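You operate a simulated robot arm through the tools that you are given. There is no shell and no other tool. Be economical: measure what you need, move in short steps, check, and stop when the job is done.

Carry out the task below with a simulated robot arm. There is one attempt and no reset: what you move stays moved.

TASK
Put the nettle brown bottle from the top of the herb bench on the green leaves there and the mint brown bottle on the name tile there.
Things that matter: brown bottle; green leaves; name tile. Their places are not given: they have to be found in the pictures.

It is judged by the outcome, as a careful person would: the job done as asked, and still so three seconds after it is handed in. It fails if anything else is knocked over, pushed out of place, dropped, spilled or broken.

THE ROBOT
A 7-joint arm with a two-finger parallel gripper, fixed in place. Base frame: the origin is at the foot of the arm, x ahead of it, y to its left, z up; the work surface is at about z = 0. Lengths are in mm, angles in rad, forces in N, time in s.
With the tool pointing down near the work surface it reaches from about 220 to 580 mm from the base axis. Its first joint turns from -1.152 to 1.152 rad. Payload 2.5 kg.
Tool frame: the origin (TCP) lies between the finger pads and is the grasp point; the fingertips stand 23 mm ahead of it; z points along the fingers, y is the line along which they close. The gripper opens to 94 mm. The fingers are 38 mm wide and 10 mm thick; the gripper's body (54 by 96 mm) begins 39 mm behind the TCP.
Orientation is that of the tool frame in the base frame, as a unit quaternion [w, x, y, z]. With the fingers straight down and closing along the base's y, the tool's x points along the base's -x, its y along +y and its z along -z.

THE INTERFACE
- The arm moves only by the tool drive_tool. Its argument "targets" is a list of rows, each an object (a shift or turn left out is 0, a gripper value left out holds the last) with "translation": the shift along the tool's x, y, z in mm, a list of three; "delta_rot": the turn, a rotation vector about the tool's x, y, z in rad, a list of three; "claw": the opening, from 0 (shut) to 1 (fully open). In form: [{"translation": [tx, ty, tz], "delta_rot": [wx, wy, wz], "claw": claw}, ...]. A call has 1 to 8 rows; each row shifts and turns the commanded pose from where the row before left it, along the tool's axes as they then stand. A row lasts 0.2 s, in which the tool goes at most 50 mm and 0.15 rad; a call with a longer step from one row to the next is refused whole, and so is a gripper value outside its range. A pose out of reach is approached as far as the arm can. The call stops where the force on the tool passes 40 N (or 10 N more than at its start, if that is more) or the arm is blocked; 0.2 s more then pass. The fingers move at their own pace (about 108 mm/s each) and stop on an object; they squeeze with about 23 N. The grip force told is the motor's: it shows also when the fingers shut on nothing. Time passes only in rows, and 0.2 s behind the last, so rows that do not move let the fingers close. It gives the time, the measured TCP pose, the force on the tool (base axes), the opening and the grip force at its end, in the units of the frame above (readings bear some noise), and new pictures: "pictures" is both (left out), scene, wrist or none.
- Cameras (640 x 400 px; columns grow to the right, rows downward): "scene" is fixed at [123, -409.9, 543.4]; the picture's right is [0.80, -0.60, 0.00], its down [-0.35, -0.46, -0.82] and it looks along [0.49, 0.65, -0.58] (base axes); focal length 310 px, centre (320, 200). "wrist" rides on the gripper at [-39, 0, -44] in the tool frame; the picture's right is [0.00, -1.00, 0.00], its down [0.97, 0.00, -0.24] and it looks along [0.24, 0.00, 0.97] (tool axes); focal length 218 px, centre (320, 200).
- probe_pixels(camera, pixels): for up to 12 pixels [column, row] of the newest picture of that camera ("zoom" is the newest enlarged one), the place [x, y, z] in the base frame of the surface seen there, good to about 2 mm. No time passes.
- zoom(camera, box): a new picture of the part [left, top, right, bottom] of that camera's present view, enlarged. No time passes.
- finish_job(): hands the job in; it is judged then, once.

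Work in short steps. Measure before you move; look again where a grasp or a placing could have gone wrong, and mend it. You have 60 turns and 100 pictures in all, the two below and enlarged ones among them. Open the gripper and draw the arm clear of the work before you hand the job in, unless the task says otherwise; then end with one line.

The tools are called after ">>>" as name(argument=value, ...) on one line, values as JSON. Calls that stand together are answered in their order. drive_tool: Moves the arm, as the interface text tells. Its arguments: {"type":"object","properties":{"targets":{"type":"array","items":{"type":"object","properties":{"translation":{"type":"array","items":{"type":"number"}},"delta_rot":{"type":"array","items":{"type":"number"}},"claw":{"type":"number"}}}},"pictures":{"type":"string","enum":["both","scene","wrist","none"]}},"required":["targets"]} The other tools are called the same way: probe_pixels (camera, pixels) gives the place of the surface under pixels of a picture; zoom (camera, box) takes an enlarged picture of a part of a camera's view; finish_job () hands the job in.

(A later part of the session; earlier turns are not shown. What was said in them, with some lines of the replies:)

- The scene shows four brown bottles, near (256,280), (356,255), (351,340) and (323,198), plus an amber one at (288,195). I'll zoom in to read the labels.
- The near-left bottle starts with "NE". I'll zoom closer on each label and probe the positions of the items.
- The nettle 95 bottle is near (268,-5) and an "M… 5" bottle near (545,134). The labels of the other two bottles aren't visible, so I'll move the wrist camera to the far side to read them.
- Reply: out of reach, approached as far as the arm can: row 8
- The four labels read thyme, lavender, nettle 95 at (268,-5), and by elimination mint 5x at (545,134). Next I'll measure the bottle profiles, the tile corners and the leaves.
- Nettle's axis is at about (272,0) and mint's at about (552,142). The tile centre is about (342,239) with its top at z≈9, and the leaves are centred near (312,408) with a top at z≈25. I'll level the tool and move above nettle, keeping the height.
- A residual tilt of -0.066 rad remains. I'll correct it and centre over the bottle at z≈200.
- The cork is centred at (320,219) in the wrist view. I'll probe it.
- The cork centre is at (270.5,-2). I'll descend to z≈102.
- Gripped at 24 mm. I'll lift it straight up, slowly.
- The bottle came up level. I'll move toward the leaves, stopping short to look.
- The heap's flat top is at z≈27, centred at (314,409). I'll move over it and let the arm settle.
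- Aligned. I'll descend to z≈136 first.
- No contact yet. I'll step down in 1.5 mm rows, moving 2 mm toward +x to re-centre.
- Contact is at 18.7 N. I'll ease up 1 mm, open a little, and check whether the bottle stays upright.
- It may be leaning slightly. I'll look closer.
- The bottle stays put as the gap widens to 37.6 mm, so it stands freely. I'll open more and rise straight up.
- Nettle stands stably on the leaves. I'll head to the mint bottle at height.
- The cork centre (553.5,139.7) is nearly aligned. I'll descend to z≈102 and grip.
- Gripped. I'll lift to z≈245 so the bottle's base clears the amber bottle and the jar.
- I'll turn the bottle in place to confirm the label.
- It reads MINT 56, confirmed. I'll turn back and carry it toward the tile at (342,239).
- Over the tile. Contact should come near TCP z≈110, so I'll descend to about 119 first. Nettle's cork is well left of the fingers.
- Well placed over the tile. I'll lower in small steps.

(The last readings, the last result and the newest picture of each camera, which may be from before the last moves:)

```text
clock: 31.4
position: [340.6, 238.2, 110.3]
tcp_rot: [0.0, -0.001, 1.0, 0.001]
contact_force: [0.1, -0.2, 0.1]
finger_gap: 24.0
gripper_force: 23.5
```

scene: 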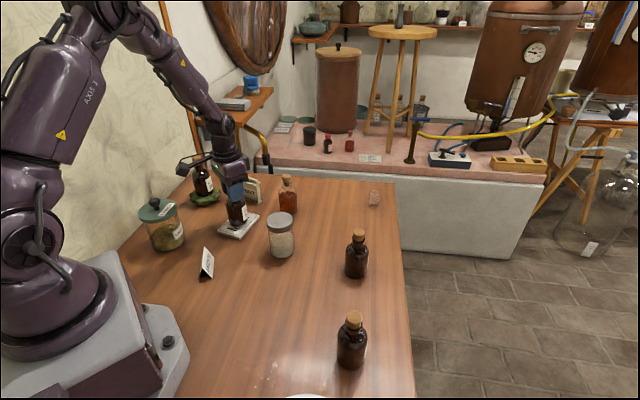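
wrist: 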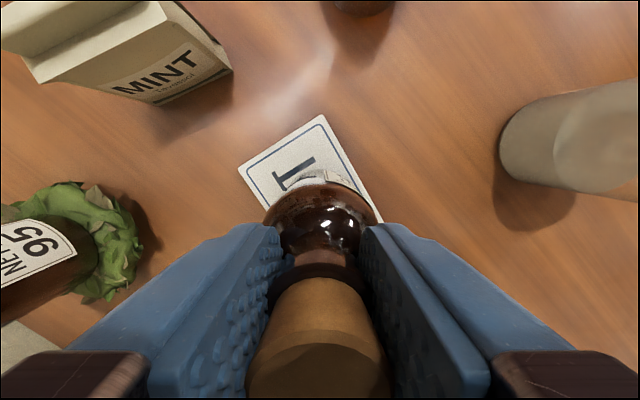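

Force is just changing sign, so the bottle is at the tile. One more millimetre, then release gently.

>>> drive_tool(targets=[{"translation": [0, 0, 0.7]}, {}, {"claw": 0.3}, {"claw": 0.4}, {}])

>>> drive_tool(targets=[{"claw": 0.6}, {}, {"translation": [0, 0, -15]}, {"translation": [0, 0, -30]}, {"translation": [0, 0, -40]}, {"translation": [0, 0, -40]}, {}])

>>> zoom(camera="scene", box=[160, 140, 290, 260])

```text
clock: 32.6
position: [342.0, 236.9, 110.0]
tcp_rot: [0.0, 0.0, 1.0, -0.001]
contact_force: [-0.5, 0.2, 0.1]
finger_gap: 37.6
gripper_force: 0.0
```

scene: 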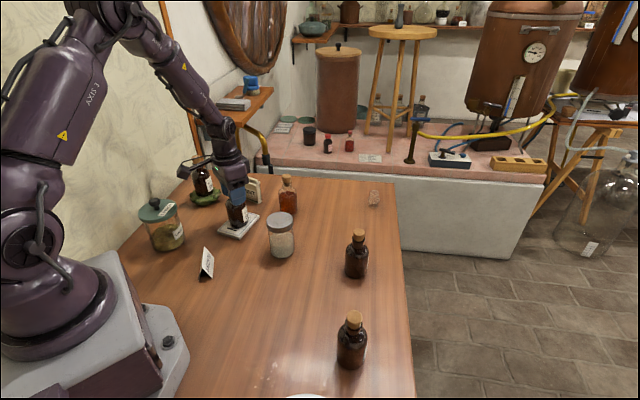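
wrist: 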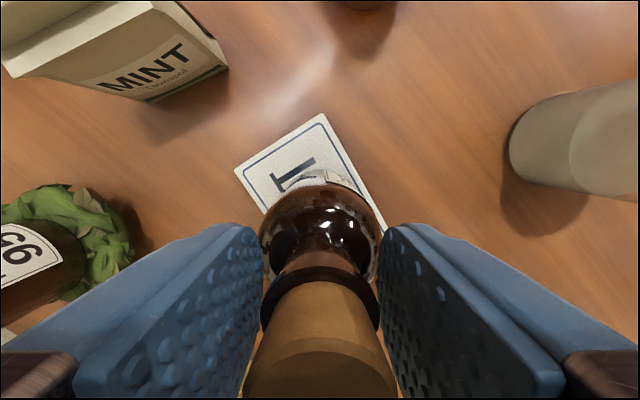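

```text
clock: 34.2
position: [339.9, 237.4, 234.7]
tcp_rot: [-0.001, 0.0, 1.0, 0.0]
contact_force: [0.3, 0.0, 0.2]
finger_gap: 56.1
gripper_force: 0.0
```

scene: 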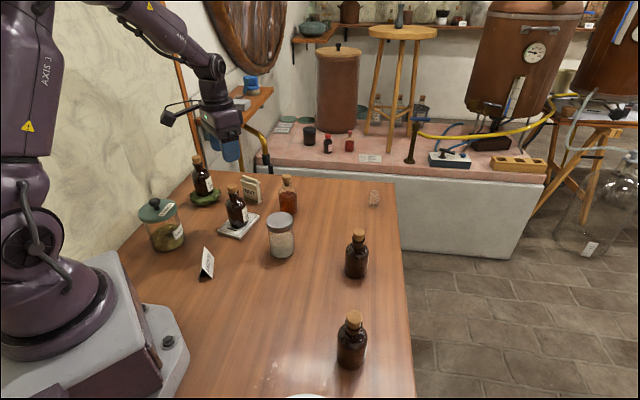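
wrist: 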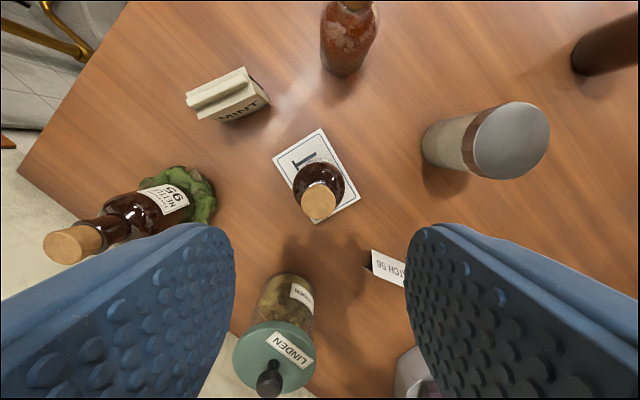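

```text
3.33 times, centred on (225, 200) of scene
```

zoom: 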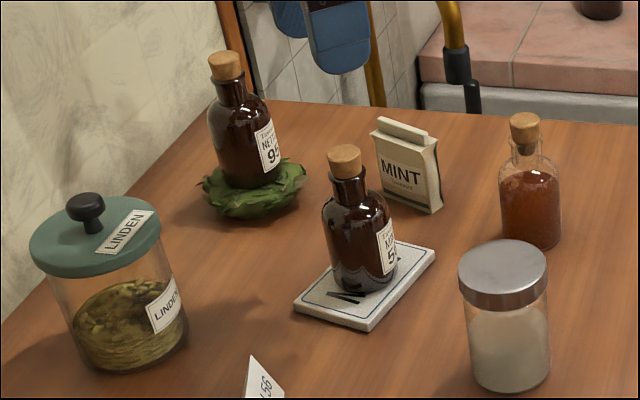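

Both bottles stand upright on their targets and nothing else has moved. I'll draw the arm up and away, then hand in.

>>> drive_tool(targets=[{"translation": [0, -30, -30], "claw": 1.0}, {"translation": [0, -40, -20]}, {"translation": [0, -40, 0]}, {}, {}], pictures="scene")

```text
clock: 35.4
position: [341.2, 126.7, 282.5]
tcp_rot: [0.0, 0.0, 1.0, -0.001]
contact_force: [0.4, -0.5, 0.6]
finger_gap: 94.2
gripper_force: 0.0
```

scene: 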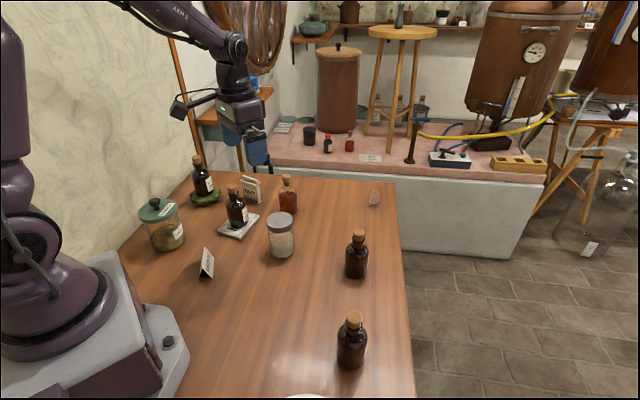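

>>> finish_job()

```text
The job is handed in.
```

The nettle bottle (label 95) stands upright on the green leaves and the mint bottle (label 56) on the MINT name tile; nothing else was moved, the gripper is open and the arm is clear.
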